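You operate a simulated robot arm through the tools that you are given. There is no shell and no other tool. Be economical: measure what you need, move in short steps, check, and stop when the job is done.

The job below is to be done with a simulated two-armed robot. You get a single attempt, and the scene is never put back.

TASK
Fit the black lamp in its cage, bolt the door shut, plug it in and switch it on.
Fine: Lens outward; both bolts finger-tight; CAGE switch last; leave the other switches; the fault light stays dark.

Only the result counts: the job must be done as asked and must still hold three seconds after the hand-in. Knocking over, shifting, dropping, spilling or breaking anything else fails it.

THE ROBOT
Two 7-joint arms with two-finger parallel grippers on one trunk, on a base that drives. Base frame: it is fixed to the floor where the robot stands at the start and does not move with it; the origin is under the middle of the robot, x ahead of it, y to its left, z up. Lengths are in m, angles in rad, forces in N, time in s.
The left shoulder is at the start at [0.05, 0.165, 1.23], the right one opposite. With the tool pointing down near the work surface each hand reaches from about 0.2 to 0.68 m from the robot's upright axis, wherever it stands, measured 20 degrees to its own side. Places, roughly: black cage bolt [0.3, -0.1, 1]; black lamp (6x13x18 cm) [0.8, 0, 1]; cage door [0.4, -0.2, 0.9]; cage light [2.8, 0.3, 1.1]; cage peg [0.5, 0.1, 0.7]; cage switch [2.8, 0.4, 1.1]; fault light [2.9, 0.3, 1.1]; left switch [2.7, 0.4, 1.1]; red switch [2.9, 0.4, 1.1]; right switch [2.7, 0.4, 1.1]; silver cage bolt [0.3, -0.2, 1]; yellow plug (5x5x7 cm) [0.6, 0.3, 0.9]; yellow socket [0.6, 0.1, 0.9]. Payload 3.91 kg a hand.
The TCP of each hand is the grasp point between the finger pads, 0.03 m short of the fingertips. In the tool frame z runs along the fingers and y along their closing line. The gripper opens to 0.11 m. The fingers are 0.02 m wide and 0.01 m thick; the gripper's body (0.048 by 0.112 m) begins 0.055 m behind the TCP.
Orientation is that of the tool frame in the base frame, as [roll, pitch, yaw] about the fixed x, y, z axes, in that order (R = Rz(yaw) Ry(pitch) Rx(roll)). With the fingers straight down and closing along the base's y, the tool's x points along the base's -x, its y along +y and its z along -z.

THE INTERFACE
- The arms move only by the tool arm_command. It takes "left_motion", "right_motion" or both (then of equal length, played together; a hand with none holds still); each is a list of rows, each an object (a shift or turn left out is 0, a gripper value left out holds the last) with "travel": the shift along the base's x, y, z in units of 40 mm (1.0 is 40 mm), a list of three; "dr": the turn, a rotation vector about the base's x, y, z in units of 6 degrees (1.0 is 6 degrees), a list of three; "jaw": the finger opening in cm, from 0 to 11. In form: [{"travel": [tx, ty, tz], "dr": [rx, ry, rz], "jaw": jaw}, ...]. A call has 1 to 10 rows; each row shifts and turns the commanded pose from where the row before left it. A call with a number of a shift or a turn outside -1 to 1 is refused whole. Each row takes 0.2 s and may step no farther than 0.05 m and 0.15 rad from the row before; otherwise, or with a gripper value out of range, the whole call is refused. A pose out of reach is approached as far as the arm can. The call stops where the force on the tool passes 90 N (or 10 N more than at its start, if that is more) or the arm is blocked; 0.2 s more then pass. Each finger travels about 0.045 m/s and halts on what it meets, pressing with about 33 N; the grip force reading is that of the motor and also rises with nothing between the fingers. The clock runs only during rows and for 0.2 s after the last one: add rows that do not move to give the fingers time. The reply holds the time, the measured pose of the TCP, the force on the tool along the base axes, the opening and the grip force, in the units named above and with some noise, with the torque about the TCP (base axes, N m) and any sound that the robot's microphone picked up, and new pictures: "pictures" is both (left out), scene, wrist or none (wrist: the cameras of the hands that moved).
- Cameras (640 x 400 px; columns grow to the right, rows downward): "scene" is now at [0.1048, -0.0136, 1.3803]; the picture's right is [-0.09, -1.00, 0.00], its down [-0.75, 0.07, -0.65] and it looks along [0.65, -0.06, -0.76] (base axes); focal length 214 px, centre (320, 200). "left" rides on the left gripper at [0.073, -0.017, -0.103] in its tool frame; the picture's right is [0.23, 0.97, 0.00], its down [-0.76, 0.18, -0.62] and it looks along [-0.61, 0.14, 0.78] (tool axes); focal length 222 px, centre (320, 200). "right" rides on the right gripper at [0.072, 0.017, -0.103] in its tool frame; the picture's right is [-0.23, 0.97, 0.00], its down [-0.76, -0.18, -0.62] and it looks along [-0.61, -0.14, 0.78] (tool axes); focal length 222 px, centre (320, 200). There is no depth. A picture from a camera that has moved, and an enlarged one, comes with that camera's place and axes in the base frame and with its lens. The place of the scene camera against the robot may be out by one fixed shift of up to 0.012 m in any direction.
- raise_lower(by): slides the trunk up (or, below 0, down) by that many m; the arms and the scene camera ride with it, the base frame stays. It gives what a move gives, with no picture.
- steer(legs): drives the robot by 1 to 6 legs, each [ahead, left, turn to the left] in m, m and rad, along the robot's own axes; the way and the turn of a leg run together, so that a leg with both is an arc; at most 1.5 m and 3.142 rad a leg. The arms and the cameras ride along, it lands a little off, and it stops where it bumps. It gives what a move gives, and a new picture of the scene camera.
- pan_tilt(pan, tilt): turns the head with the scene camera to pan (to the left, within 1.396 rad either way) and tilt (down, from -0.506 to 1.204), counted from straight ahead of the robot. It gives what a move gives, and a new picture of the scene camera.
- zoom(camera, box): a new picture of the part [left, top, right, bottom] of that camera's present view, enlarged. It takes no simulated time.
- hand_in(): hands the job in; it is judged then, once.

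Work in short steps. Places have to be worked out from the pictures, the camera data and where the tool is seen: move nearer, look again, correct. Check each grasp and each placing, and mend what went wrong. You have 120 turns and 260 pictures in all, those below and enlarged ones among them. Open the grippers and draw the arms clear of the work before you hand the job in, unless the task says otherwise; then end with one line.

The tools are called after "Call:" as a command line: name --argument value ..., lists and objects as JSON in quotes. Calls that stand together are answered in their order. arm_command: Moves the arms, as the interface text tells. Its arguments: {"type":"object","properties":{"left_motion":{"type":"array","items":{"type":"object","properties":{"travel":{"type":"array","items":{"type":"number"}},"dr":{"type":"array","items":{"type":"number"}},"jaw":{"type":"number"}}}},"right_motion":{"type":"array","items":{"type":"object","properties":{"travel":{"type":"array","items":{"type":"number"}},"dr":{"type":"array","items":{"type":"number"}},"jaw":{"type":"number"}}}},"pictures":{"type":"string","enum":["both","scene","wrist","none"]}},"required":[]} The other tools are called the same way: raise_lower (by) slides the trunk up or down; steer (legs) drives the base; pan_tilt (pan, tilt) turns the head that bears the scene camera; zoom (camera, box) takes an enlarged picture of a part of a camera's view; hand_in () hands the job in.

At the start:

```text
time_s: 0.0
left_eef_pos: [0.3797, 0.1729, 1.1942]
left_orientation: [-3.139, -0.001, -3.14]
left_contact_force: [0.3, -0.6, -0.2]
left_ft_torque: [-0.01, -0.02, 0.02]
left_opening: 0.1099
left_grasp_force: 0.0
right_eef_pos: [0.3065, -0.1742, 1.2624]
right_orientation: [-3.141, -0.002, 3.14]
right_contact_force: [-0.1, -1.0, -0.9]
right_ft_torque: [0.02, -0.02, 0.03]
right_opening: 0.1102
right_grasp_force: 0.1
trunk travel left (down, up): [-0.45, 0.053]
robot x, y, heading: [-0.0005, -0.0001, -0.006]
head pan, tilt: [-0.089, 0.859]
```

scene: 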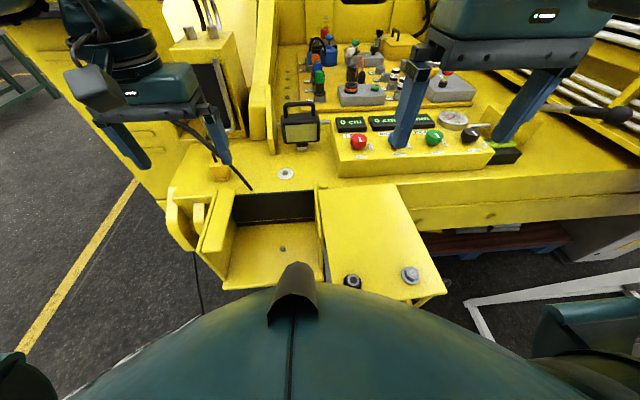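
right: 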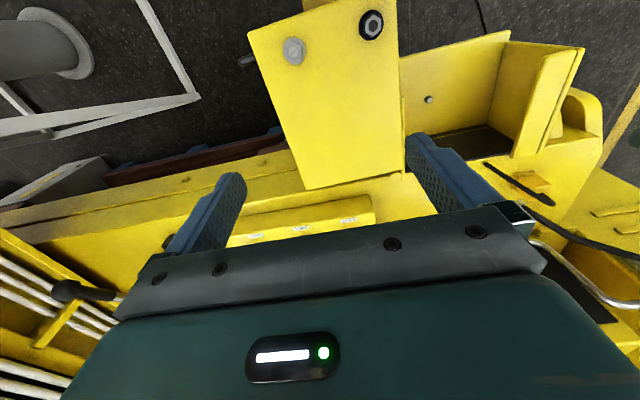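
left: 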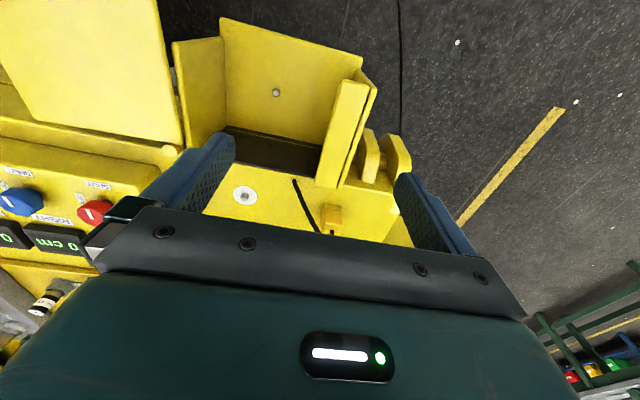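

The scene shows the cage (open door folded to the right with two bolts), lamp behind it, and plug to the left. I enlarge the cage and lamp areas.

Call:
zoom --camera "scene" --box '[150, 150, 470, 320]'

Call:
zoom --camera "scene" --box '[250, 60, 410, 160]'

Call:
zoom --camera "left" --box '[160, 0, 440, 240]'

Call:
zoom --camera "right" --box '[230, 0, 630, 220]'

```text
2.00 times, centred on (310, 235) of scene
camera zoom: at [0.1048, -0.0136, 1.3803], right [-0.09, -1.0, 0.0], down [-0.75, 0.07, -0.65], along [0.65, -0.06, -0.76], focal length 429 px, centre (340, 130)
```

zoom: 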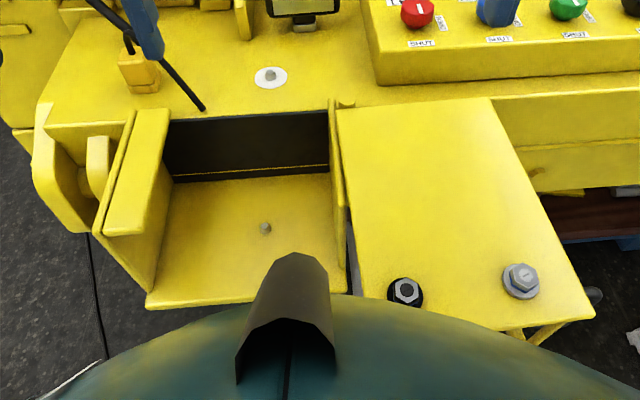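

```text
4.00 times, centred on (330, 110) of scene
camera zoom: at [0.1048, -0.0136, 1.3803], right [-0.09, -1.0, 0.0], down [-0.75, 0.07, -0.65], along [0.65, -0.06, -0.76], focal length 858 px, centre (280, 560)
```

zoom: 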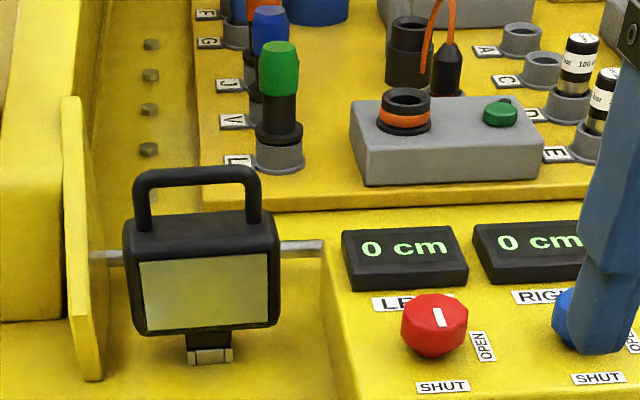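

```text
1.67 times, centred on (300, 120) of left
camera zoom: at [0.3074, 0.1556, 1.2972], right [-0.23, 0.97, 0.0], down [0.76, 0.18, 0.62], along [0.61, 0.14, -0.78], focal length 370 px, centre (353, 333)
```

zoom: 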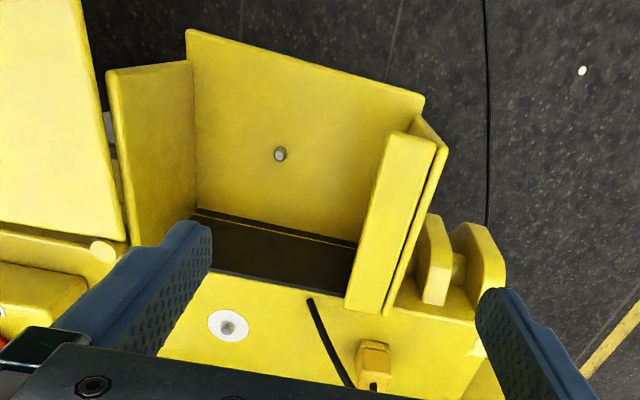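

```text
1.60 times, centred on (430, 110) of right
camera zoom: at [0.2332, -0.1581, 1.3657], right [0.23, 0.97, 0.0], down [0.76, -0.18, 0.62], along [0.61, -0.14, -0.78], focal length 355 px, centre (144, 344)
```

zoom: 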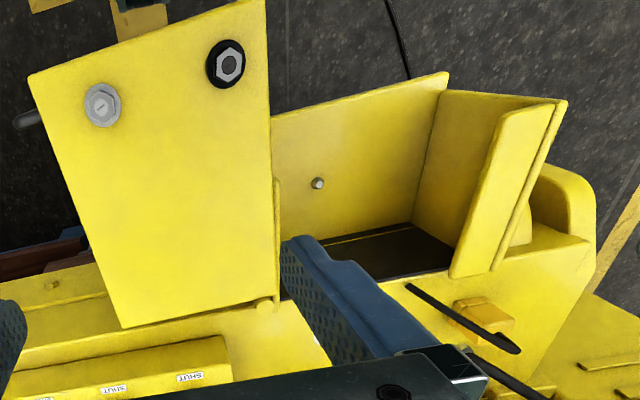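

The door looks like a flat plate at z≈0.95; I can't tell how it is hinged. I back off a little and look with the head to understand the cage's front.

Call:
steer --legs '[[-0.4, 0, 0]]'

```text
time_s: 2.5
left_eef_pos: [-0.017, 0.172, 1.1937]
left_orientation: [-3.141, 0.0, -3.14]
left_contact_force: [0.0, 0.6, -0.7]
left_ft_torque: [0.03, -0.03, 0.02]
left_opening: 0.1098
left_grasp_force: 0.3
right_eef_pos: [-0.0887, -0.1759, 1.2626]
right_orientation: [3.141, 0.0, -3.14]
right_contact_force: [-0.3, -0.2, -0.7]
right_ft_torque: [-0.01, -0.01, -0.03]
right_opening: 0.11
right_grasp_force: 0.0
trunk travel left (down, up): [-0.45, 0.053]
robot x, y, heading: [-0.3946, 0.0008, -0.0]
head pan, tilt: [-0.089, 0.859]
camera scene: at [-0.2904, -0.0136, 1.3803], right [-0.09, -1.0, 0.0], down [-0.75, 0.07, -0.65], along [0.65, -0.06, -0.76], focal length 214 px, centre (320, 200)
```

scene: 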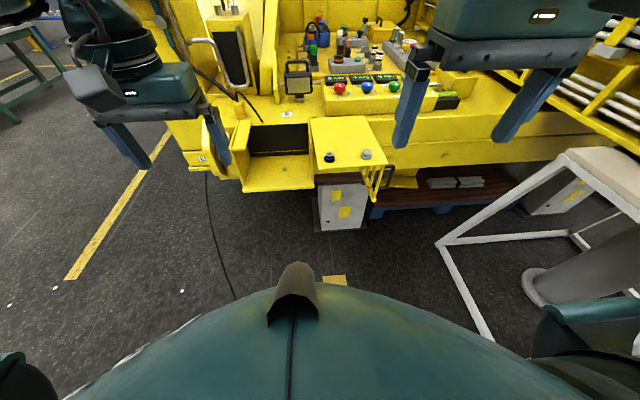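

Zooming on the cage and its door from the front.

Call:
zoom --camera "scene" --box '[180, 95, 420, 215]'

Call:
zoom --camera "scene" --box '[150, 0, 310, 130]'

```text
2.67 times, centred on (300, 155) of scene
camera zoom: at [-0.2904, -0.0136, 1.3803], right [-0.09, -1.0, 0.0], down [-0.75, 0.07, -0.65], along [0.65, -0.06, -0.76], focal length 572 px, centre (373, 320)
```

zoom: 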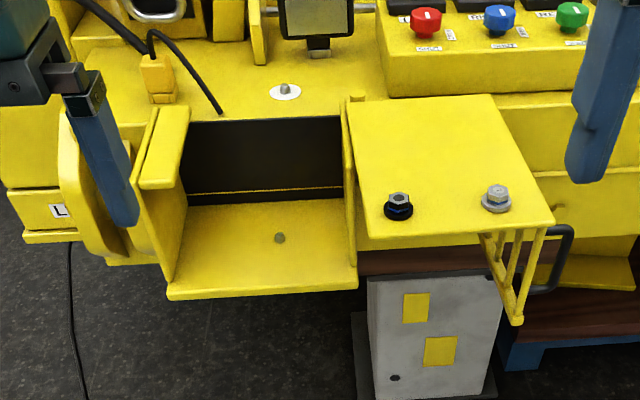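

```text
3.08 times, centred on (230, 65) of scene
camera zoom: at [-0.2904, -0.0136, 1.3803], right [-0.09, -1.0, 0.0], down [-0.75, 0.07, -0.65], along [0.65, -0.06, -0.76], focal length 660 px, centre (597, 615)
```

zoom: 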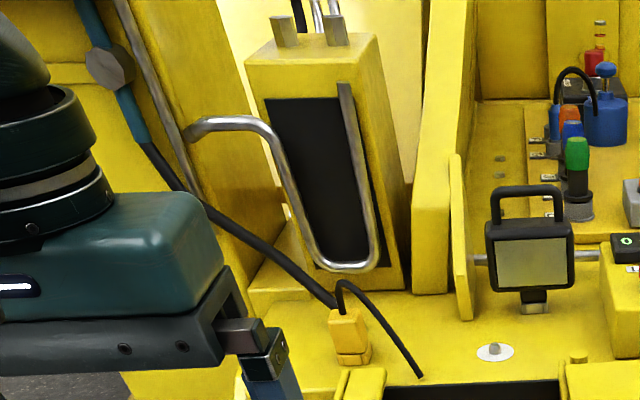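

The door is an L-shaped lid with side grille, pivoting on a vertical pin at its back-left corner (~[0.52,-0.04]); it must swing 90° clockwise so the grille becomes the front. First I get the lamp: drive up with right hand toward it.

Call:
steer --legs '[[0, 0.15, 0], [0.5, 0, 0]]'

```text
time_s: 6.4
left_eef_pos: [0.4827, 0.3222, 1.1942]
left_orientation: [-3.14, 0.001, 3.139]
left_contact_force: [-0.1, -0.1, 0.3]
left_ft_torque: [0.0, 0.03, -0.04]
left_opening: 0.1102
left_grasp_force: 0.0
right_eef_pos: [0.4082, -0.0247, 1.2614]
right_orientation: [3.139, 0.0, 3.14]
right_contact_force: [-0.3, 0.2, -1.0]
right_ft_torque: [0.0, -0.01, 0.01]
right_opening: 0.1099
right_grasp_force: 0.0
trunk travel left (down, up): [-0.45, 0.053]
robot x, y, heading: [0.0979, 0.1528, 0.001]
head pan, tilt: [-0.089, 0.859]
camera scene: at [0.2071, 0.137, 1.3802], right [-0.09, -1.0, 0.0], down [-0.75, 0.07, -0.65], along [0.65, -0.06, -0.76], focal length 214 px, centre (320, 200)
```

scene: 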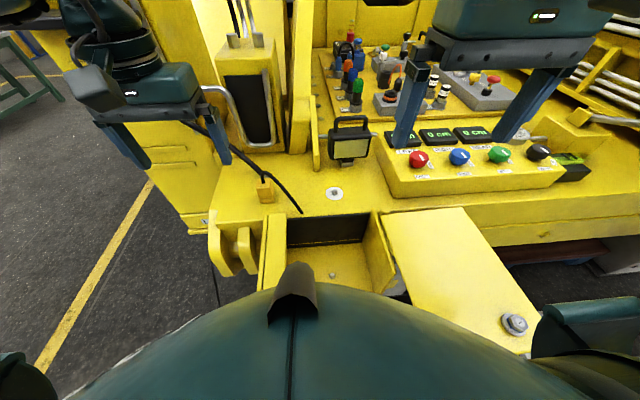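

No bump. I enlarge the lamp and the plug region to triangulate.

Call:
zoom --camera "scene" --box '[230, 100, 430, 230]'

Call:
zoom --camera "scene" --box '[310, 100, 390, 180]'

Call:
zoom --camera "left" --box '[0, 0, 640, 400]'

Call:
zoom --camera "right" --box '[0, 0, 640, 400]'

```text
3.08 times, centred on (330, 165) of scene
camera zoom: at [0.2071, 0.137, 1.3802], right [-0.09, -1.0, 0.0], down [-0.75, 0.07, -0.65], along [0.65, -0.06, -0.76], focal length 660 px, centre (289, 308)
```

zoom: 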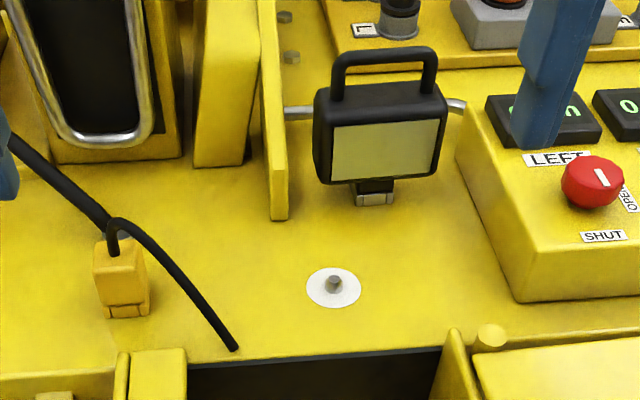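

```text
5.00 times, centred on (350, 140) of scene
camera zoom: at [0.2071, 0.137, 1.3802], right [-0.09, -1.0, 0.0], down [-0.75, 0.07, -0.65], along [0.65, -0.06, -0.76], focal length 1072 px, centre (170, 500)
```

zoom: 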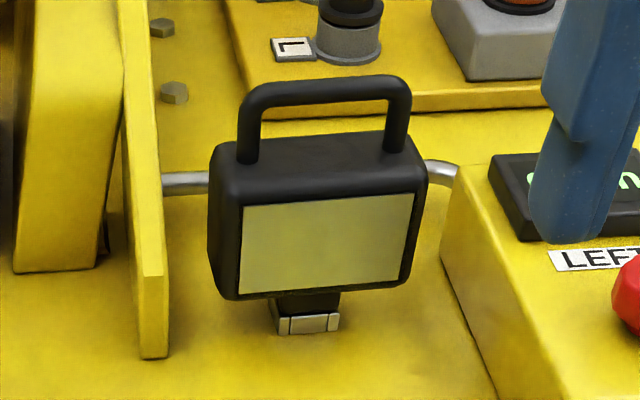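

```text
1.00 times, centred on (320, 200) of left (not enlarged: the box is as wide or as high as the picture)
camera zoom: at [0.4102, 0.3055, 1.2971], right [-0.23, 0.97, 0.0], down [0.76, 0.18, 0.62], along [0.61, 0.14, -0.78], focal length 222 px, centre (320, 200)
```

zoom: 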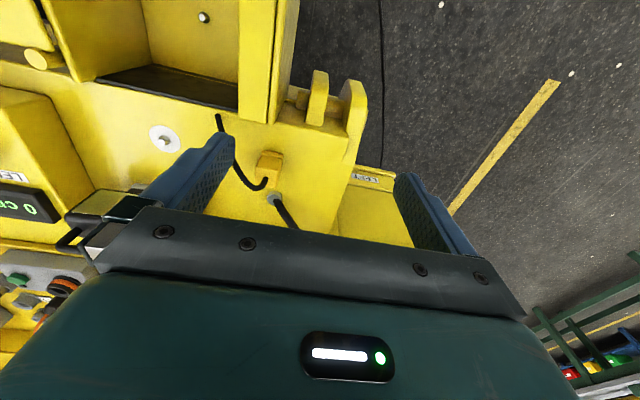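

```text
1.00 times, centred on (320, 200) of right (not enlarged: the box is as wide or as high as the picture)
camera zoom: at [0.335, -0.008, 1.3656], right [0.23, 0.97, 0.0], down [0.76, -0.18, 0.62], along [0.61, -0.14, -0.78], focal length 222 px, centre (320, 200)
```

zoom: 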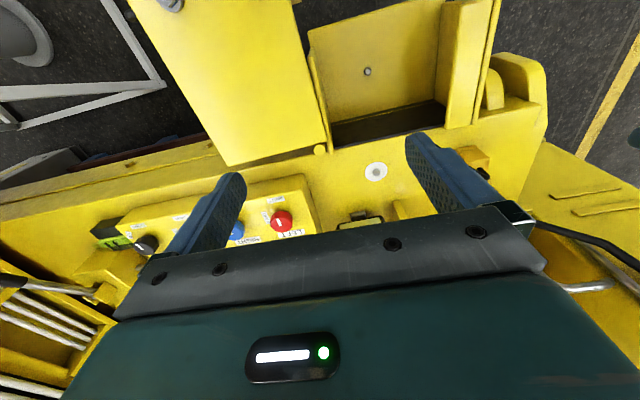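

Handle top is triangulated at about (0.79, -0.01, 1.055). I turn the right hand by -90° about z while moving over the lamp.

Call:
arm_command --right_motion '[{"travel": [0.6, 0, 0], "dr": [0, 0, -1], "jaw": 8}, {"travel": [0.6, 0, 0], "dr": [0, 0, -1]}, {"travel": [0.6, 0, 0], "dr": [0, 0, -1]}, {"travel": [0.6, 0, 0], "dr": [0, 0, -1]}, {"travel": [0.6, 0, 0], "dr": [0, 0, -1]}, {"travel": [0.6, 0, 0], "dr": [0, 0, -1]}, {"travel": [0.6, 0, 0], "dr": [0, 0, -1]}, {"travel": [0.6, 0, 0], "dr": [0, 0, -1]}]' --pictures "none"

Call:
arm_command --right_motion '[{"travel": [0.6, 0, 0], "dr": [0, 0, -1]}, {"travel": [0.6, 0, 0], "dr": [0, 0, -1]}, {"travel": [0.6, 0, 0], "dr": [0, 0, -1]}, {"travel": [0.6, 0, 0], "dr": [0, 0, -1]}, {"travel": [0.6, 0, 0], "dr": [0, 0, -1]}, {"travel": [0.6, 0, 0], "dr": [0, 0, -1]}, {"travel": [0.6, 0, 0], "dr": [0, 0, -1]}, {"travel": [0, 0, 0]}]'

```text
time_s: 8.2
left_eef_pos: [0.4822, 0.3222, 1.1938]
left_orientation: [-3.139, 0.001, 3.14]
left_contact_force: [1.2, 0.3, 0.6]
left_ft_torque: [-0.01, -0.01, -0.01]
left_opening: 0.1104
left_grasp_force: 0.0
right_eef_pos: [0.5993, -0.025, 1.2626]
right_orientation: [3.14, 0.0, 2.298]
right_contact_force: [-0.9, -0.4, -0.1]
right_ft_torque: [-0.01, 0.02, -0.01]
right_opening: 0.0799
right_grasp_force: 0.1
trunk travel left (down, up): [-0.45, 0.053]
robot x, y, heading: [0.0988, 0.1521, -0.004]
head pan, tilt: [-0.089, 0.859]
```

```text
time_s: 10.0
left_eef_pos: [0.4826, 0.3216, 1.1935]
left_orientation: [3.141, 0.0, -3.141]
left_contact_force: [0.1, -0.9, -0.7]
left_ft_torque: [0.02, -0.02, 0.01]
left_opening: 0.1101
left_grasp_force: 0.0
right_eef_pos: [0.7085, -0.0377, 1.2874]
right_orientation: [-3.141, 0.0, 1.567]
right_contact_force: [0.5, 0.4, -1.0]
right_ft_torque: [0.0, 0.05, -0.01]
right_opening: 0.0801
right_grasp_force: 0.1
right hand out of reach, approached as far as the arm can: row 6, 7
trunk travel left (down, up): [-0.45, 0.053]
robot x, y, heading: [0.1012, 0.151, -0.0]
head pan, tilt: [-0.089, 0.859]
camera scene: at [0.2078, 0.136, 1.3801], right [-0.09, -1.0, 0.0], down [-0.76, 0.07, -0.65], along [0.65, -0.06, -0.76], focal length 214 px, centre (320, 200)
camera right: at [0.7248, 0.0349, 1.391], right [0.97, -0.23, 0.0], down [-0.18, -0.76, 0.62], along [-0.14, -0.61, -0.78], focal length 222 px, centre (320, 200)
```

scene: 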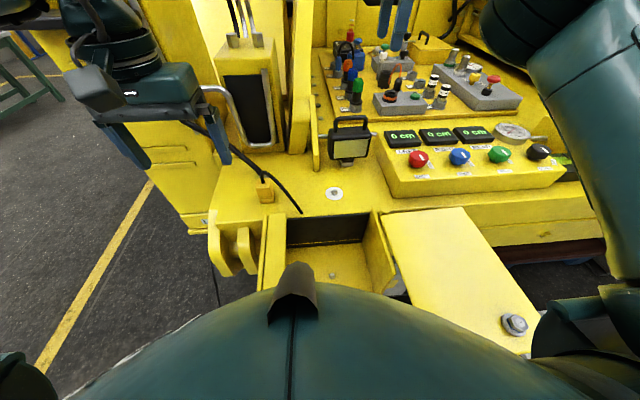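
right: 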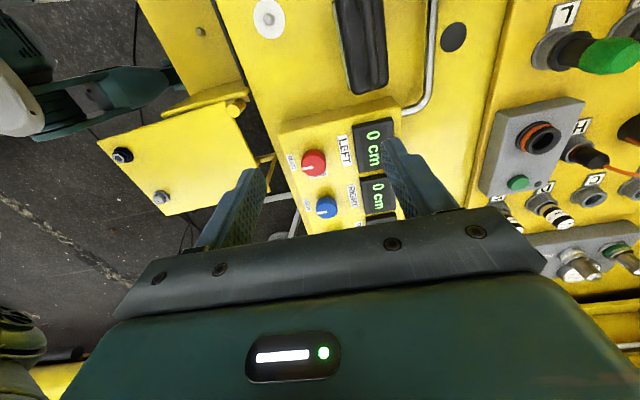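

Reach at this height ends near x=0.71; lowering should extend the reach. I lower to z≈1.15 and check.

Call:
arm_command --right_motion '[{"travel": [0, 0, -0.7]}, {"travel": [0, 0, -0.7]}, {"travel": [0, 0, -0.7]}, {"travel": [0, 0, -0.5]}, {"travel": [0, 0, 0]}]' --pictures "none"

```text
time_s: 11.2
left_eef_pos: [0.4817, 0.3222, 1.1943]
left_orientation: [-3.14, -0.001, 3.14]
left_contact_force: [0.3, 0.2, -0.6]
left_ft_torque: [0.01, 0.0, -0.03]
left_opening: 0.11
left_grasp_force: 0.0
right_eef_pos: [0.7063, -0.0358, 1.1842]
right_orientation: [3.138, 0.0, 1.567]
right_contact_force: [0.2, 0.5, -0.1]
right_ft_torque: [0.01, 0.0, 0.01]
right_opening: 0.0801
right_grasp_force: 0.0
trunk travel left (down, up): [-0.45, 0.053]
robot x, y, heading: [0.1041, 0.1548, -0.008]
head pan, tilt: [-0.089, 0.859]
```

Call:
arm_command --right_motion '[{"travel": [0.5, 0.2, 0]}, {"travel": [0.6, 0.2, 0]}, {"travel": [0.5, 0.2, 0]}, {"travel": [0.5, 0.1, 0]}, {"travel": [0, 0, 0]}]'

```text
time_s: 12.4
left_eef_pos: [0.4818, 0.3215, 1.1942]
left_orientation: [3.14, 0.001, 3.14]
left_contact_force: [0.4, -0.2, 1.1]
left_ft_torque: [0.01, 0.01, 0.0]
left_opening: 0.11
left_grasp_force: 0.1
right_eef_pos: [0.7444, -0.0212, 1.181]
right_orientation: [3.138, 0.001, 1.567]
right_contact_force: [0.3, 0.3, 0.6]
right_ft_torque: [-0.01, 0.0, -0.02]
right_opening: 0.0803
right_grasp_force: 0.2
right hand out of reach, approached as far as the arm can: row 2, 3, 4
trunk travel left (down, up): [-0.45, 0.053]
robot x, y, heading: [0.1017, 0.15, -0.002]
head pan, tilt: [-0.089, 0.859]
camera scene: at [0.2067, 0.1368, 1.3802], right [-0.09, -1.0, 0.0], down [-0.75, 0.07, -0.65], along [0.65, -0.06, -0.76], focal length 214 px, centre (320, 200)
camera right: at [0.7599, 0.0508, 1.2842], right [0.97, -0.23, 0.0], down [-0.18, -0.76, 0.62], along [-0.14, -0.61, -0.78], focal length 222 px, centre (320, 200)
```

scene: 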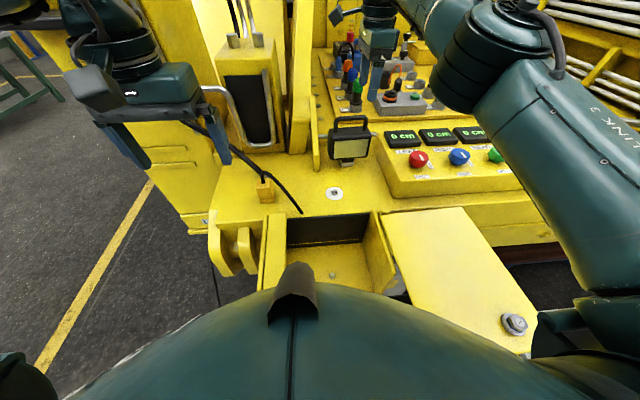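
right: 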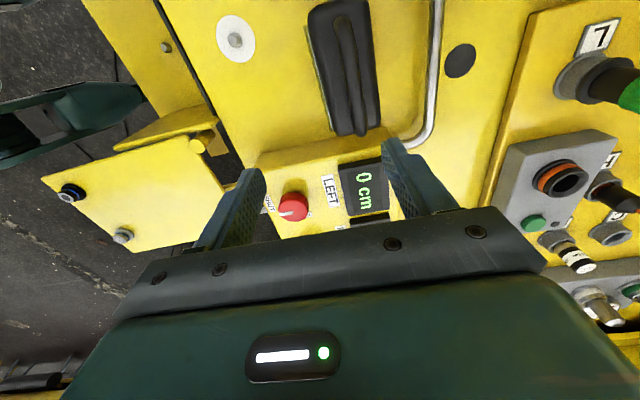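

Wrist view puts the handle at about (0.778, 0.013). I drive 5 cm ahead to have reach margin.

Call:
steer --legs '[[0.06, 0, 0]]'

```text
time_s: 13.3
left_eef_pos: [0.5419, 0.3219, 1.1948]
left_orientation: [-3.139, 0.0, 3.139]
left_contact_force: [0.1, 0.0, 0.3]
left_ft_torque: [-0.01, 0.05, -0.01]
left_opening: 0.1102
left_grasp_force: 0.1
right_eef_pos: [0.8036, -0.0221, 1.1808]
right_orientation: [-3.141, 0.001, 1.567]
right_contact_force: [-0.4, -0.6, 0.2]
right_ft_torque: [0.0, 0.04, -0.02]
right_opening: 0.0802
right_grasp_force: 0.1
trunk travel left (down, up): [-0.45, 0.053]
robot x, y, heading: [0.1637, 0.1518, -0.005]
head pan, tilt: [-0.089, 0.859]
camera scene: at [0.2674, 0.1368, 1.3801], right [-0.09, -1.0, 0.0], down [-0.76, 0.07, -0.65], along [0.65, -0.06, -0.76], focal length 214 px, centre (320, 200)
```

scene: 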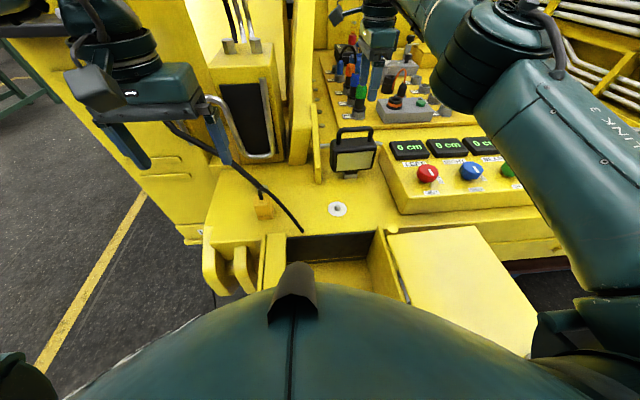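

Call:
arm_command --right_motion '[{"travel": [-0.3, 0.45, 0]}, {"travel": [-0.35, 0.45, -0.5]}, {"travel": [0, 0, -0.5], "jaw": 6}, {"travel": [0, 0, 0]}]' --pictures "wrist"

```text
time_s: 14.3
left_eef_pos: [0.5425, 0.3216, 1.1945]
left_orientation: [-3.139, -0.001, 3.14]
left_contact_force: [0.1, 0.3, -0.3]
left_ft_torque: [-0.02, 0.0, 0.0]
left_opening: 0.1099
left_grasp_force: 0.0
right_eef_pos: [0.7779, 0.0143, 1.1405]
right_orientation: [3.141, -0.001, 1.567]
right_contact_force: [-0.7, 0.1, 0.0]
right_ft_torque: [-0.02, 0.0, 0.05]
right_opening: 0.0601
right_grasp_force: 0.0
trunk travel left (down, up): [-0.45, 0.053]
robot x, y, heading: [0.1633, 0.1535, -0.001]
head pan, tilt: [-0.089, 0.859]
camera right: at [0.7937, 0.0867, 1.2443], right [0.97, -0.23, 0.0], down [-0.18, -0.76, 0.62], along [-0.14, -0.61, -0.78], focal length 222 px, centre (320, 200)
```

right: 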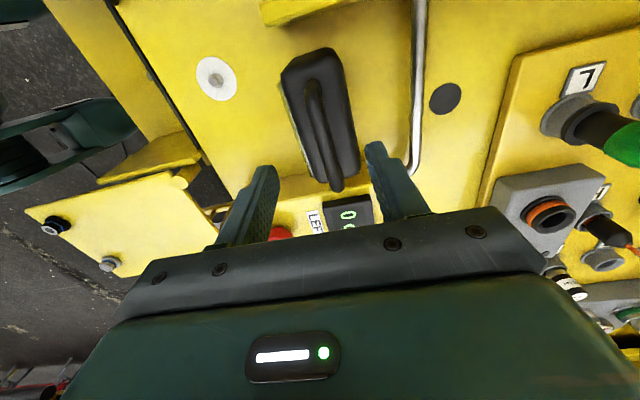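

Call:
arm_command --right_motion '[{"travel": [0.05, -0.3, -0.5]}, {"travel": [0, 0, -0.7]}, {"travel": [0, 0, -0.75], "jaw": 4}, {"travel": [0, 0, 0]}]' --pictures "wrist"

Call:
zoom --camera "scene" --box '[310, 90, 400, 190]'

```text
time_s: 15.3
left_eef_pos: [0.5403, 0.3217, 1.1943]
left_orientation: [-3.14, 0.001, 3.14]
left_contact_force: [0.0, 0.7, 0.4]
left_ft_torque: [-0.01, -0.01, 0.0]
left_opening: 0.11
left_grasp_force: 0.0
right_eef_pos: [0.7784, 0.0022, 1.0602]
right_orientation: [3.139, -0.001, 1.566]
right_contact_force: [-0.2, 0.5, -0.4]
right_ft_torque: [-0.05, 0.02, 0.03]
right_opening: 0.0401
right_grasp_force: 0.1
trunk travel left (down, up): [-0.45, 0.053]
robot x, y, heading: [0.1599, 0.15, -0.007]
head pan, tilt: [-0.089, 0.859]
camera right: at [0.7958, 0.0749, 1.1651], right [0.97, -0.23, 0.0], down [-0.18, -0.76, 0.62], along [-0.14, -0.61, -0.78], focal length 222 px, centre (320, 200)
```

right: 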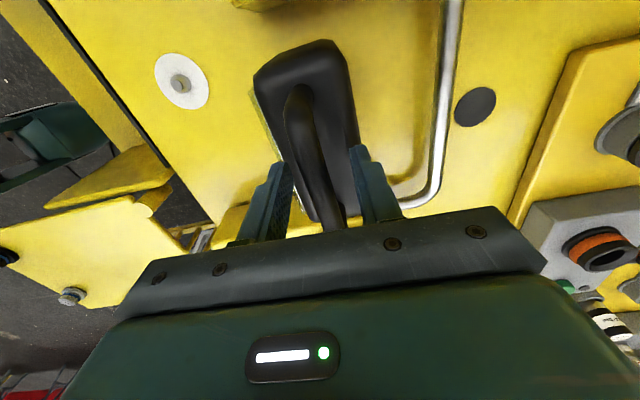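

```text
4.00 times, centred on (355, 140) of scene
camera zoom: at [0.266, 0.1369, 1.3803], right [-0.09, -1.0, 0.0], down [-0.75, 0.07, -0.65], along [0.65, -0.06, -0.76], focal length 858 px, centre (180, 440)
```

zoom: 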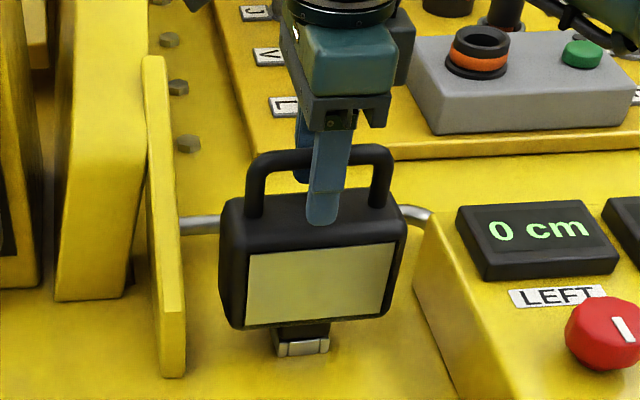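

Fingers straddle the handle's middle. Closing.

Call:
arm_command --right_motion '[{"jaw": 1}, {"jaw": 0}, {}, {}, {}]' --pictures "wrist"

```text
time_s: 16.6
left_eef_pos: [0.5409, 0.3206, 1.194]
left_orientation: [3.141, 0.0, 3.138]
left_contact_force: [-0.9, -0.1, -0.1]
left_ft_torque: [0.0, 0.02, 0.01]
left_opening: 0.1099
left_grasp_force: 0.0
right_eef_pos: [0.7792, 0.0022, 1.0628]
right_orientation: [3.14, 0.0, 1.566]
right_contact_force: [-0.3, -1.4, 0.2]
right_ft_torque: [-0.01, 0.02, 0.03]
right_opening: 0.0136
right_grasp_force: 32.7
trunk travel left (down, up): [-0.45, 0.053]
robot x, y, heading: [0.1622, 0.1526, -0.001]
head pan, tilt: [-0.089, 0.859]
camera right: at [0.796, 0.0744, 1.1652], right [0.97, -0.23, 0.0], down [-0.18, -0.76, 0.62], along [-0.14, -0.61, -0.78], focal length 222 px, centre (320, 200)
```

right: 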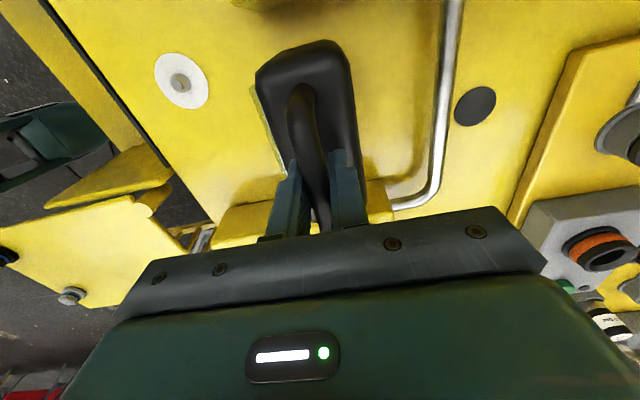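

Gripped (1.36 cm tube). Lift straight up slowly and check.

Call:
arm_command --right_motion '[{"travel": [0, 0, 0.3]}, {"travel": [0, 0, 0.4]}, {"travel": [0, 0, 0.5]}, {"travel": [0, 0, 0.5]}, {"travel": [0, 0, 0.3]}, {}]'

Call:
zoom --camera "scene" --box '[290, 60, 410, 190]'

```text
time_s: 17.9
left_eef_pos: [0.5425, 0.3218, 1.194]
left_orientation: [3.142, 0.0, 3.141]
left_contact_force: [0.3, 0.5, -0.4]
left_ft_torque: [0.0, 0.0, -0.02]
left_opening: 0.1101
left_grasp_force: 0.1
right_eef_pos: [0.7795, 0.002, 1.1419]
right_orientation: [-3.141, 0.001, 1.567]
right_contact_force: [-0.4, 0.4, -10.3]
right_ft_torque: [-0.01, -0.01, 0.03]
right_opening: 0.0136
right_grasp_force: 32.3
trunk travel left (down, up): [-0.45, 0.053]
robot x, y, heading: [0.1585, 0.1546, -0.005]
head pan, tilt: [-0.089, 0.859]
camera scene: at [0.2674, 0.1365, 1.3801], right [-0.09, -1.0, 0.0], down [-0.76, 0.07, -0.65], along [0.65, -0.06, -0.76], focal length 214 px, centre (320, 200)
camera right: at [0.7965, 0.0742, 1.2456], right [0.97, -0.23, 0.0], down [-0.18, -0.76, 0.62], along [-0.14, -0.61, -0.78], focal length 222 px, centre (320, 200)
```

scene: 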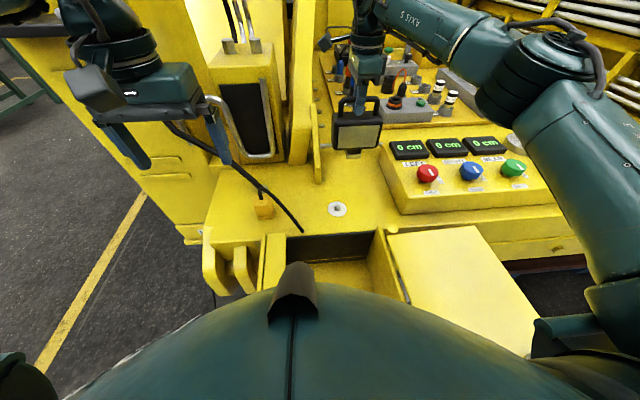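
right: 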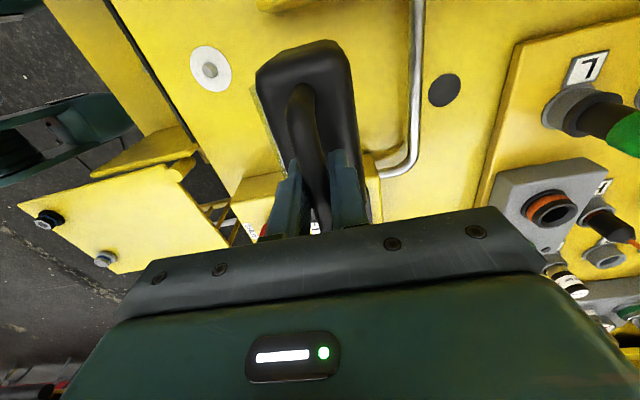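

```text
3.08 times, centred on (350, 125) of scene
camera zoom: at [0.2674, 0.1365, 1.3801], right [-0.09, -1.0, 0.0], down [-0.76, 0.07, -0.65], along [0.65, -0.06, -0.76], focal length 660 px, centre (228, 431)
```

zoom: 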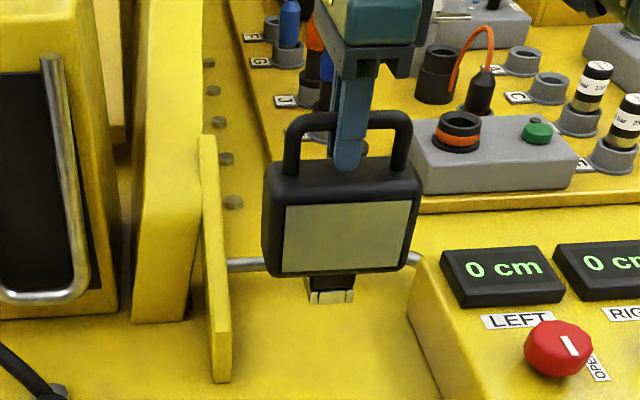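

Lamp held firmly and level (~1 kg). I raise it, then back the robot 0.2 m, carrying the lamp toward the cage.

Call:
arm_command --right_motion '[{"travel": [-0.3, 0, 0.5]}, {"travel": [-0.5, 0, 0.5]}, {"travel": [-0.5, 0, 0]}, {"travel": [-0.5, 0, 0]}, {"travel": [-0.3, 0, 0]}]' --pictures "none"

Call:
steer --legs '[[-0.17, 0, 0]]'

```text
time_s: 19.1
left_eef_pos: [0.5423, 0.3211, 1.1948]
left_orientation: [-3.141, 0.0, 3.14]
left_contact_force: [0.2, 0.3, 0.0]
left_ft_torque: [0.0, -0.01, -0.01]
left_opening: 0.1101
left_grasp_force: 0.1
right_eef_pos: [0.6964, 0.002, 1.1824]
right_orientation: [3.139, -0.002, 1.565]
right_contact_force: [-0.3, -0.6, -11.1]
right_ft_torque: [0.04, -0.01, -0.02]
right_opening: 0.0139
right_grasp_force: 33.4
trunk travel left (down, up): [-0.45, 0.053]
robot x, y, heading: [0.1613, 0.1499, -0.002]
head pan, tilt: [-0.089, 0.859]
```

```text
time_s: 20.6
left_eef_pos: [0.3701, 0.3218, 1.1945]
left_orientation: [-3.141, 0.001, 3.14]
left_contact_force: [0.2, -0.1, -0.1]
left_ft_torque: [-0.01, 0.0, -0.01]
left_opening: 0.1097
left_grasp_force: 0.0
right_eef_pos: [0.5241, 0.0027, 1.1827]
right_orientation: [3.139, -0.001, 1.565]
right_contact_force: [-0.3, -0.1, -9.5]
right_ft_torque: [0.04, 0.02, -0.02]
right_opening: 0.0136
right_grasp_force: 32.9
trunk travel left (down, up): [-0.45, 0.053]
robot x, y, heading: [-0.008, 0.1499, 0.001]
head pan, tilt: [-0.089, 0.859]
camera scene: at [0.095, 0.137, 1.3802], right [-0.09, -1.0, 0.0], down [-0.75, 0.07, -0.65], along [0.65, -0.06, -0.76], focal length 214 px, centre (320, 200)
```

scene: 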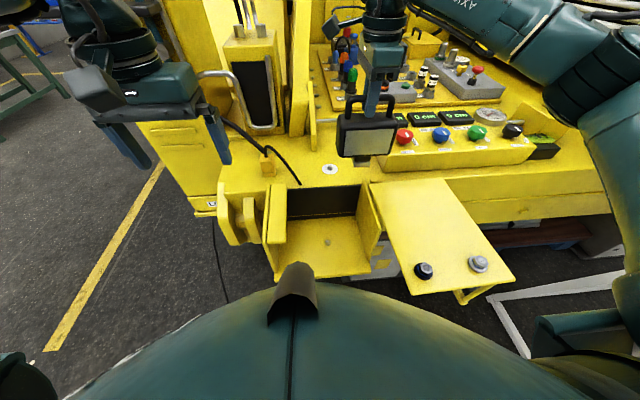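

Call:
arm_command --right_motion '[{"travel": [-0.5, 0.6, 0]}, {"travel": [-0.6, 0.7, 0]}, {"travel": [-0.6, 0.75, 0]}, {"travel": [0, 0, -0.8]}, {}]' --pictures "scene"

Call:
zoom --camera "left" --box '[0, 0, 640, 400]'

Call:
zoom --camera "scene" --box '[240, 80, 440, 280]'

```text
time_s: 21.8
left_eef_pos: [0.3701, 0.3218, 1.1938]
left_orientation: [-3.139, 0.001, 3.141]
left_contact_force: [0.0, 0.1, 0.2]
left_ft_torque: [-0.05, 0.03, 0.02]
left_opening: 0.1102
left_grasp_force: 0.1
right_eef_pos: [0.455, 0.0857, 1.1489]
right_orientation: [-3.141, 0.0, 1.564]
right_contact_force: [-0.5, -0.4, -10.1]
right_ft_torque: [0.03, -0.01, -0.02]
right_opening: 0.0138
right_grasp_force: 32.7
trunk travel left (down, up): [-0.45, 0.053]
robot x, y, heading: [-0.01, 0.1473, -0.005]
head pan, tilt: [-0.089, 0.859]
camera scene: at [0.0951, 0.1377, 1.3802], right [-0.09, -1.0, 0.0], down [-0.75, 0.07, -0.65], along [0.65, -0.06, -0.76], focal length 214 px, centre (320, 200)
```

scene: 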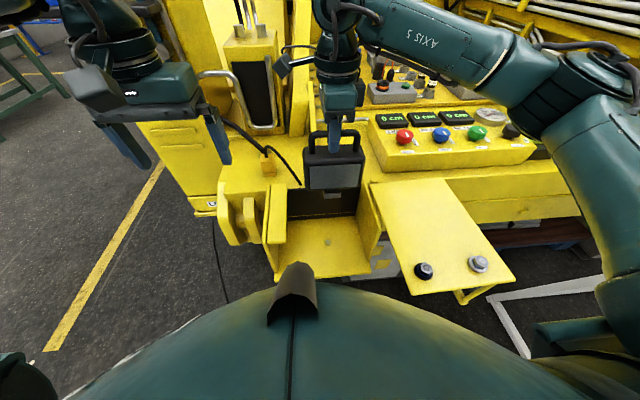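

```text
1.00 times, centred on (320, 200) of left (not enlarged: the box is as wide or as high as the picture)
camera zoom: at [0.2983, 0.306, 1.2971], right [-0.23, 0.97, 0.0], down [0.76, 0.18, 0.62], along [0.61, 0.14, -0.78], focal length 222 px, centre (320, 200)
```

zoom: 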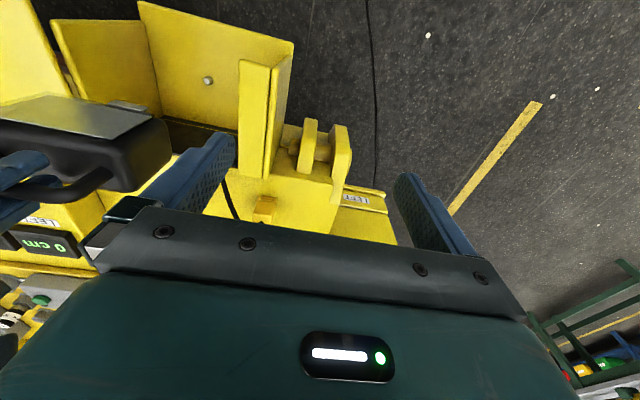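

```text
2.00 times, centred on (340, 180) of scene
camera zoom: at [0.0951, 0.1377, 1.3802], right [-0.09, -1.0, 0.0], down [-0.75, 0.07, -0.65], along [0.65, -0.06, -0.76], focal length 429 px, centre (280, 240)
```

zoom: 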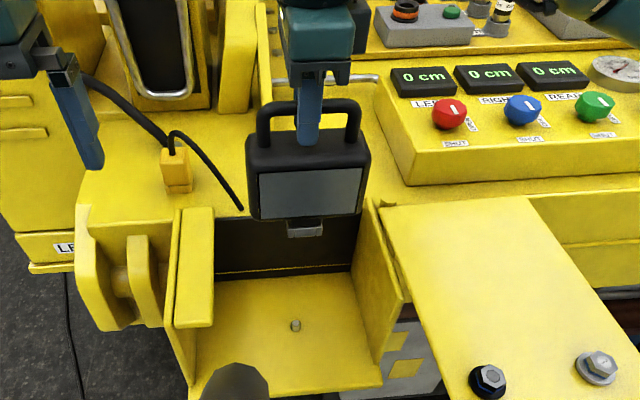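

Peg confirmed at (0.456, 0.085). I need the foot's x-offset from the grip, so I turn the left hand to look sideways at the lamp.

Call:
arm_command --left_motion '[{"dr": [0, 0, -1], "travel": [0.1, 0.2, 0]}, {"dr": [0, 0, -1], "travel": [0.1, 0.2, 0]}, {"dr": [0, 0, -1], "travel": [0.1, 0.2, 0]}, {"dr": [0, 0, -1], "travel": [0.1, 0.2, 0]}, {"dr": [0, 0, -1], "travel": [0.1, 0.2, 0]}, {"dr": [0, 0, -1], "travel": [0.1, 0, 0]}, {"dr": [0, 0, -1], "travel": [0.1, 0, 0]}, {"dr": [0, 0, -1], "travel": [0.1, 0, 0]}, {"dr": [0, 0, -1], "travel": [0.1, 0, 0]}, {"dr": [0, 0, -1], "travel": [0.1, 0, 0]}]' --pictures "none"

Call:
arm_command --left_motion '[{"dr": [0, 0, -1]}, {"dr": [0, 0, -1]}, {"dr": [0, 0, -1]}, {"dr": [-1, 0, 0]}, {"dr": [-1, 0, 0]}, {"dr": [-1, 0, 0]}, {"dr": [-1, 0, 0]}, {"dr": [-1, 0, 0]}, {"dr": [-1, 0, 0]}, {}]' --pictures "wrist"

```text
time_s: 24.0
left_eef_pos: [0.3939, 0.3455, 1.1929]
left_orientation: [3.141, 0.0, 2.093]
left_contact_force: [-0.3, 0.1, 0.2]
left_ft_torque: [0.0, -0.02, -0.02]
left_opening: 0.1102
left_grasp_force: 0.2
left hand out of reach, approached as far as the arm can: row 10
right_eef_pos: [0.456, 0.085, 1.149]
right_orientation: [3.141, 0.001, 1.565]
right_contact_force: [0.6, -0.5, -9.3]
right_ft_torque: [0.01, 0.01, 0.0]
right_opening: 0.0136
right_grasp_force: 32.8
trunk travel left (down, up): [-0.45, 0.053]
robot x, y, heading: [-0.0143, 0.152, -0.003]
head pan, tilt: [-0.089, 0.859]
```

```text
time_s: 26.2
left_eef_pos: [0.3119, 0.2811, 1.196]
left_orientation: [-2.99, 0.615, 1.828]
left_contact_force: [-0.2, 0.4, -0.4]
left_ft_torque: [0.02, -0.04, 0.04]
left_opening: 0.11
left_grasp_force: 0.1
left hand out of reach, approached as far as the arm can: row 1, 2, 3, 5, 6, 7, 8, 9
right_eef_pos: [0.4552, 0.0849, 1.1495]
right_orientation: [-3.141, -0.001, 1.564]
right_contact_force: [-0.8, 0.8, -10.1]
right_ft_torque: [0.03, -0.01, -0.03]
right_opening: 0.0137
right_grasp_force: 33.0
trunk travel left (down, up): [-0.45, 0.053]
robot x, y, heading: [-0.0068, 0.1523, 0.0]
head pan, tilt: [-0.089, 0.859]
camera left: at [0.2806, 0.3971, 1.24], right [0.91, 0.34, -0.25], down [0.33, -0.21, 0.92], along [0.26, -0.92, -0.3], focal length 222 px, centre (320, 200)
```

left: 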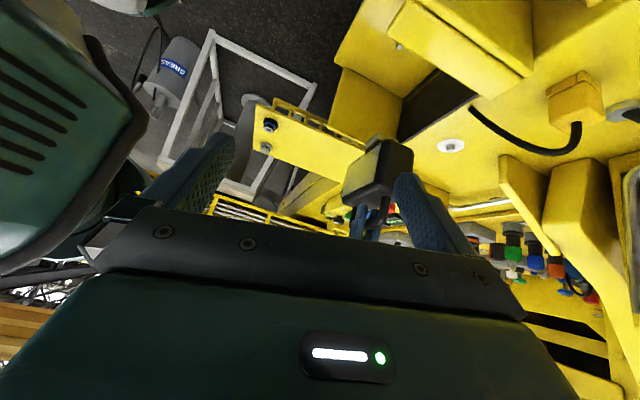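

Call:
zoom --camera "left" --box '[320, 110, 440, 220]'

```text
3.64 times, centred on (380, 165) of left
camera zoom: at [0.2806, 0.3971, 1.24], right [0.91, 0.34, -0.25], down [0.33, -0.21, 0.92], along [0.26, -0.92, -0.3], focal length 808 px, centre (102, 327)
```

zoom: 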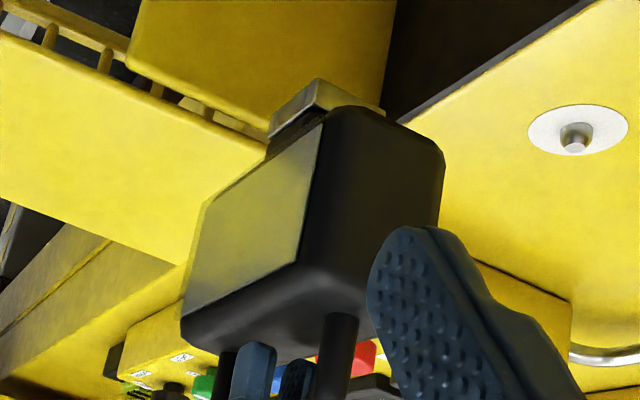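

The foot is centred under the grip (x 0.434–0.472, bottom ≈0.154 below TCP). I align to the peg and lower to just above it.

Call:
arm_command --right_motion '[{"travel": [0.05, 0, -0.8]}, {"travel": [0, 0, -0.9]}, {"travel": [0, 0, -0.9]}, {"travel": [0, 0, -0.9]}, {"travel": [0, 0, -0.9]}, {"travel": [0, 0, -0.9]}, {}]' --pictures "both"

Call:
zoom --camera "scene" --box '[250, 130, 410, 290]'

Call:
zoom --camera "left" --box '[320, 20, 520, 220]'

```text
time_s: 27.8
left_eef_pos: [0.3109, 0.2805, 1.1957]
left_orientation: [-2.992, 0.613, 1.828]
left_contact_force: [0.2, -0.7, 0.1]
left_ft_torque: [-0.03, 0.0, -0.03]
left_opening: 0.11
left_grasp_force: 0.0
right_eef_pos: [0.4596, 0.0855, 0.9371]
right_orientation: [3.141, 0.001, 1.566]
right_contact_force: [-0.1, -0.4, -10.6]
right_ft_torque: [0.03, -0.01, 0.03]
right_opening: 0.0135
right_grasp_force: 32.4
trunk travel left (down, up): [-0.45, 0.053]
robot x, y, heading: [-0.0057, 0.1504, -0.003]
head pan, tilt: [-0.089, 0.859]
camera scene: at [0.0955, 0.1372, 1.3802], right [-0.09, -1.0, 0.0], down [-0.75, 0.07, -0.65], along [0.65, -0.06, -0.76], focal length 214 px, centre (320, 200)
camera right: at [0.4752, 0.1572, 1.0411], right [0.97, -0.23, 0.0], down [-0.18, -0.76, 0.62], along [-0.14, -0.61, -0.78], focal length 222 px, centre (320, 200)
```

scene: 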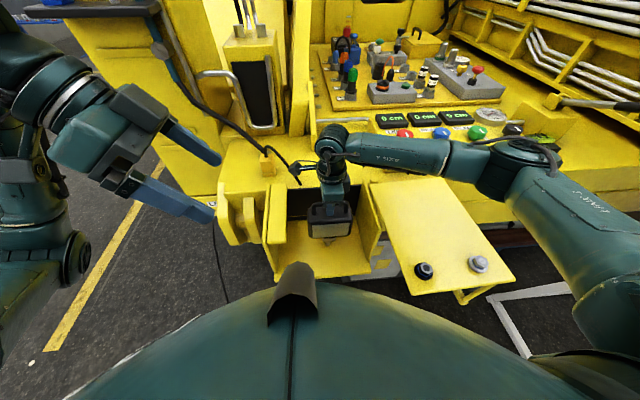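
right: 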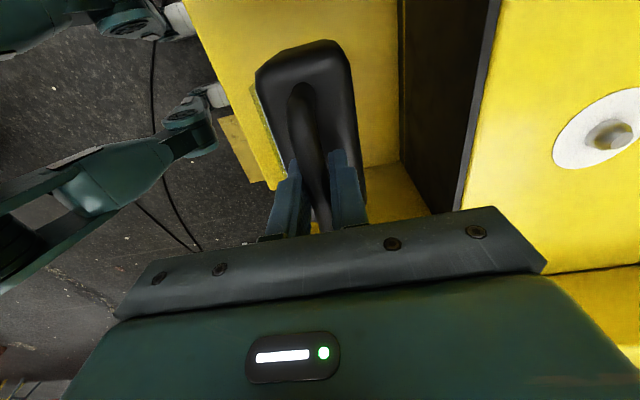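

```text
2.50 times, centred on (330, 210) of scene
camera zoom: at [0.0955, 0.1372, 1.3802], right [-0.09, -1.0, 0.0], down [-0.75, 0.07, -0.65], along [0.65, -0.06, -0.76], focal length 536 px, centre (295, 175)
```

zoom: 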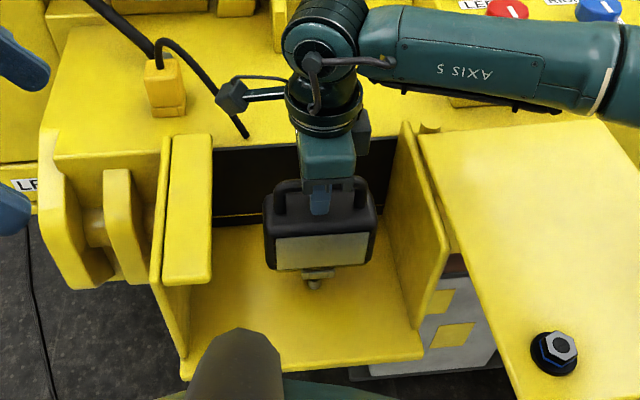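

```text
2.00 times, centred on (420, 120) of left
camera zoom: at [0.2806, 0.3971, 1.2402], right [0.91, 0.34, -0.25], down [0.33, -0.21, 0.92], along [0.26, -0.92, -0.3], focal length 444 px, centre (120, 360)
```

zoom: 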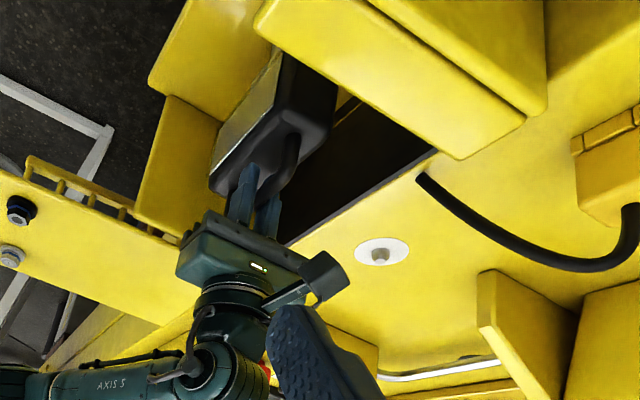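

Call:
zoom --camera "scene" --box '[305, 195, 365, 255]'

```text
6.67 times, centred on (335, 225) of scene
camera zoom: at [0.0955, 0.1372, 1.3802], right [-0.09, -1.0, 0.0], down [-0.75, 0.07, -0.65], along [0.65, -0.06, -0.76], focal length 1430 px, centre (220, 33)
```

zoom: 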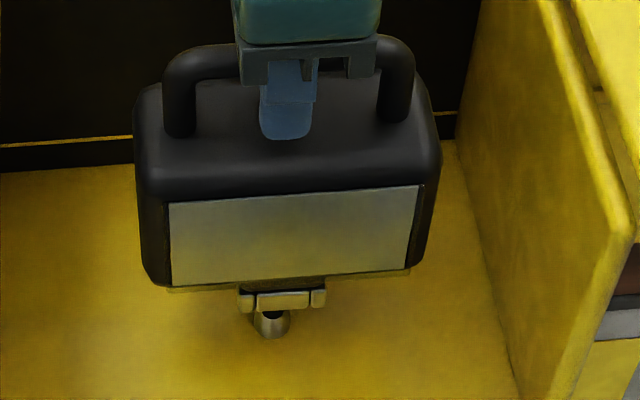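

The peg shows ~3 mm to the left of the foot's line. I shift +y 3 mm and lower gently.

Call:
arm_command --right_motion '[{"travel": [-0.03, 0.07, 0]}, {"travel": [0, 0, -0.3]}, {"travel": [0, 0, -0.3]}, {}]' --pictures "none"

Call:
zoom --camera "scene" --box '[305, 195, 365, 255]'

```text
time_s: 28.8
left_eef_pos: [0.3113, 0.2817, 1.1968]
left_orientation: [-2.99, 0.614, 1.828]
left_contact_force: [-0.5, -0.2, -0.6]
left_ft_torque: [-0.04, 0.03, -0.02]
left_opening: 0.11
left_grasp_force: 0.0
right_eef_pos: [0.4565, 0.0872, 0.9148]
right_orientation: [-3.141, 0.0, 1.567]
right_contact_force: [0.0, -0.4, -10.6]
right_ft_torque: [0.04, -0.01, 0.02]
right_opening: 0.0134
right_grasp_force: 32.9
trunk travel left (down, up): [-0.45, 0.053]
robot x, y, heading: [-0.0102, 0.1512, -0.003]
head pan, tilt: [-0.089, 0.859]
```

```text
6.67 times, centred on (335, 225) of scene
camera zoom: at [0.0956, 0.1372, 1.3802], right [-0.09, -1.0, 0.0], down [-0.75, 0.07, -0.65], along [0.65, -0.06, -0.76], focal length 1430 px, centre (220, 33)
```

zoom: 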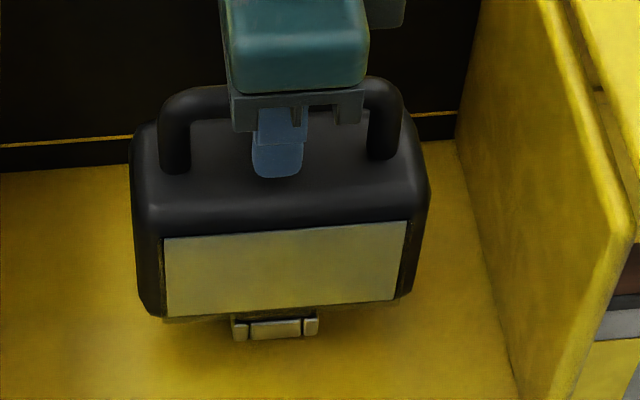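

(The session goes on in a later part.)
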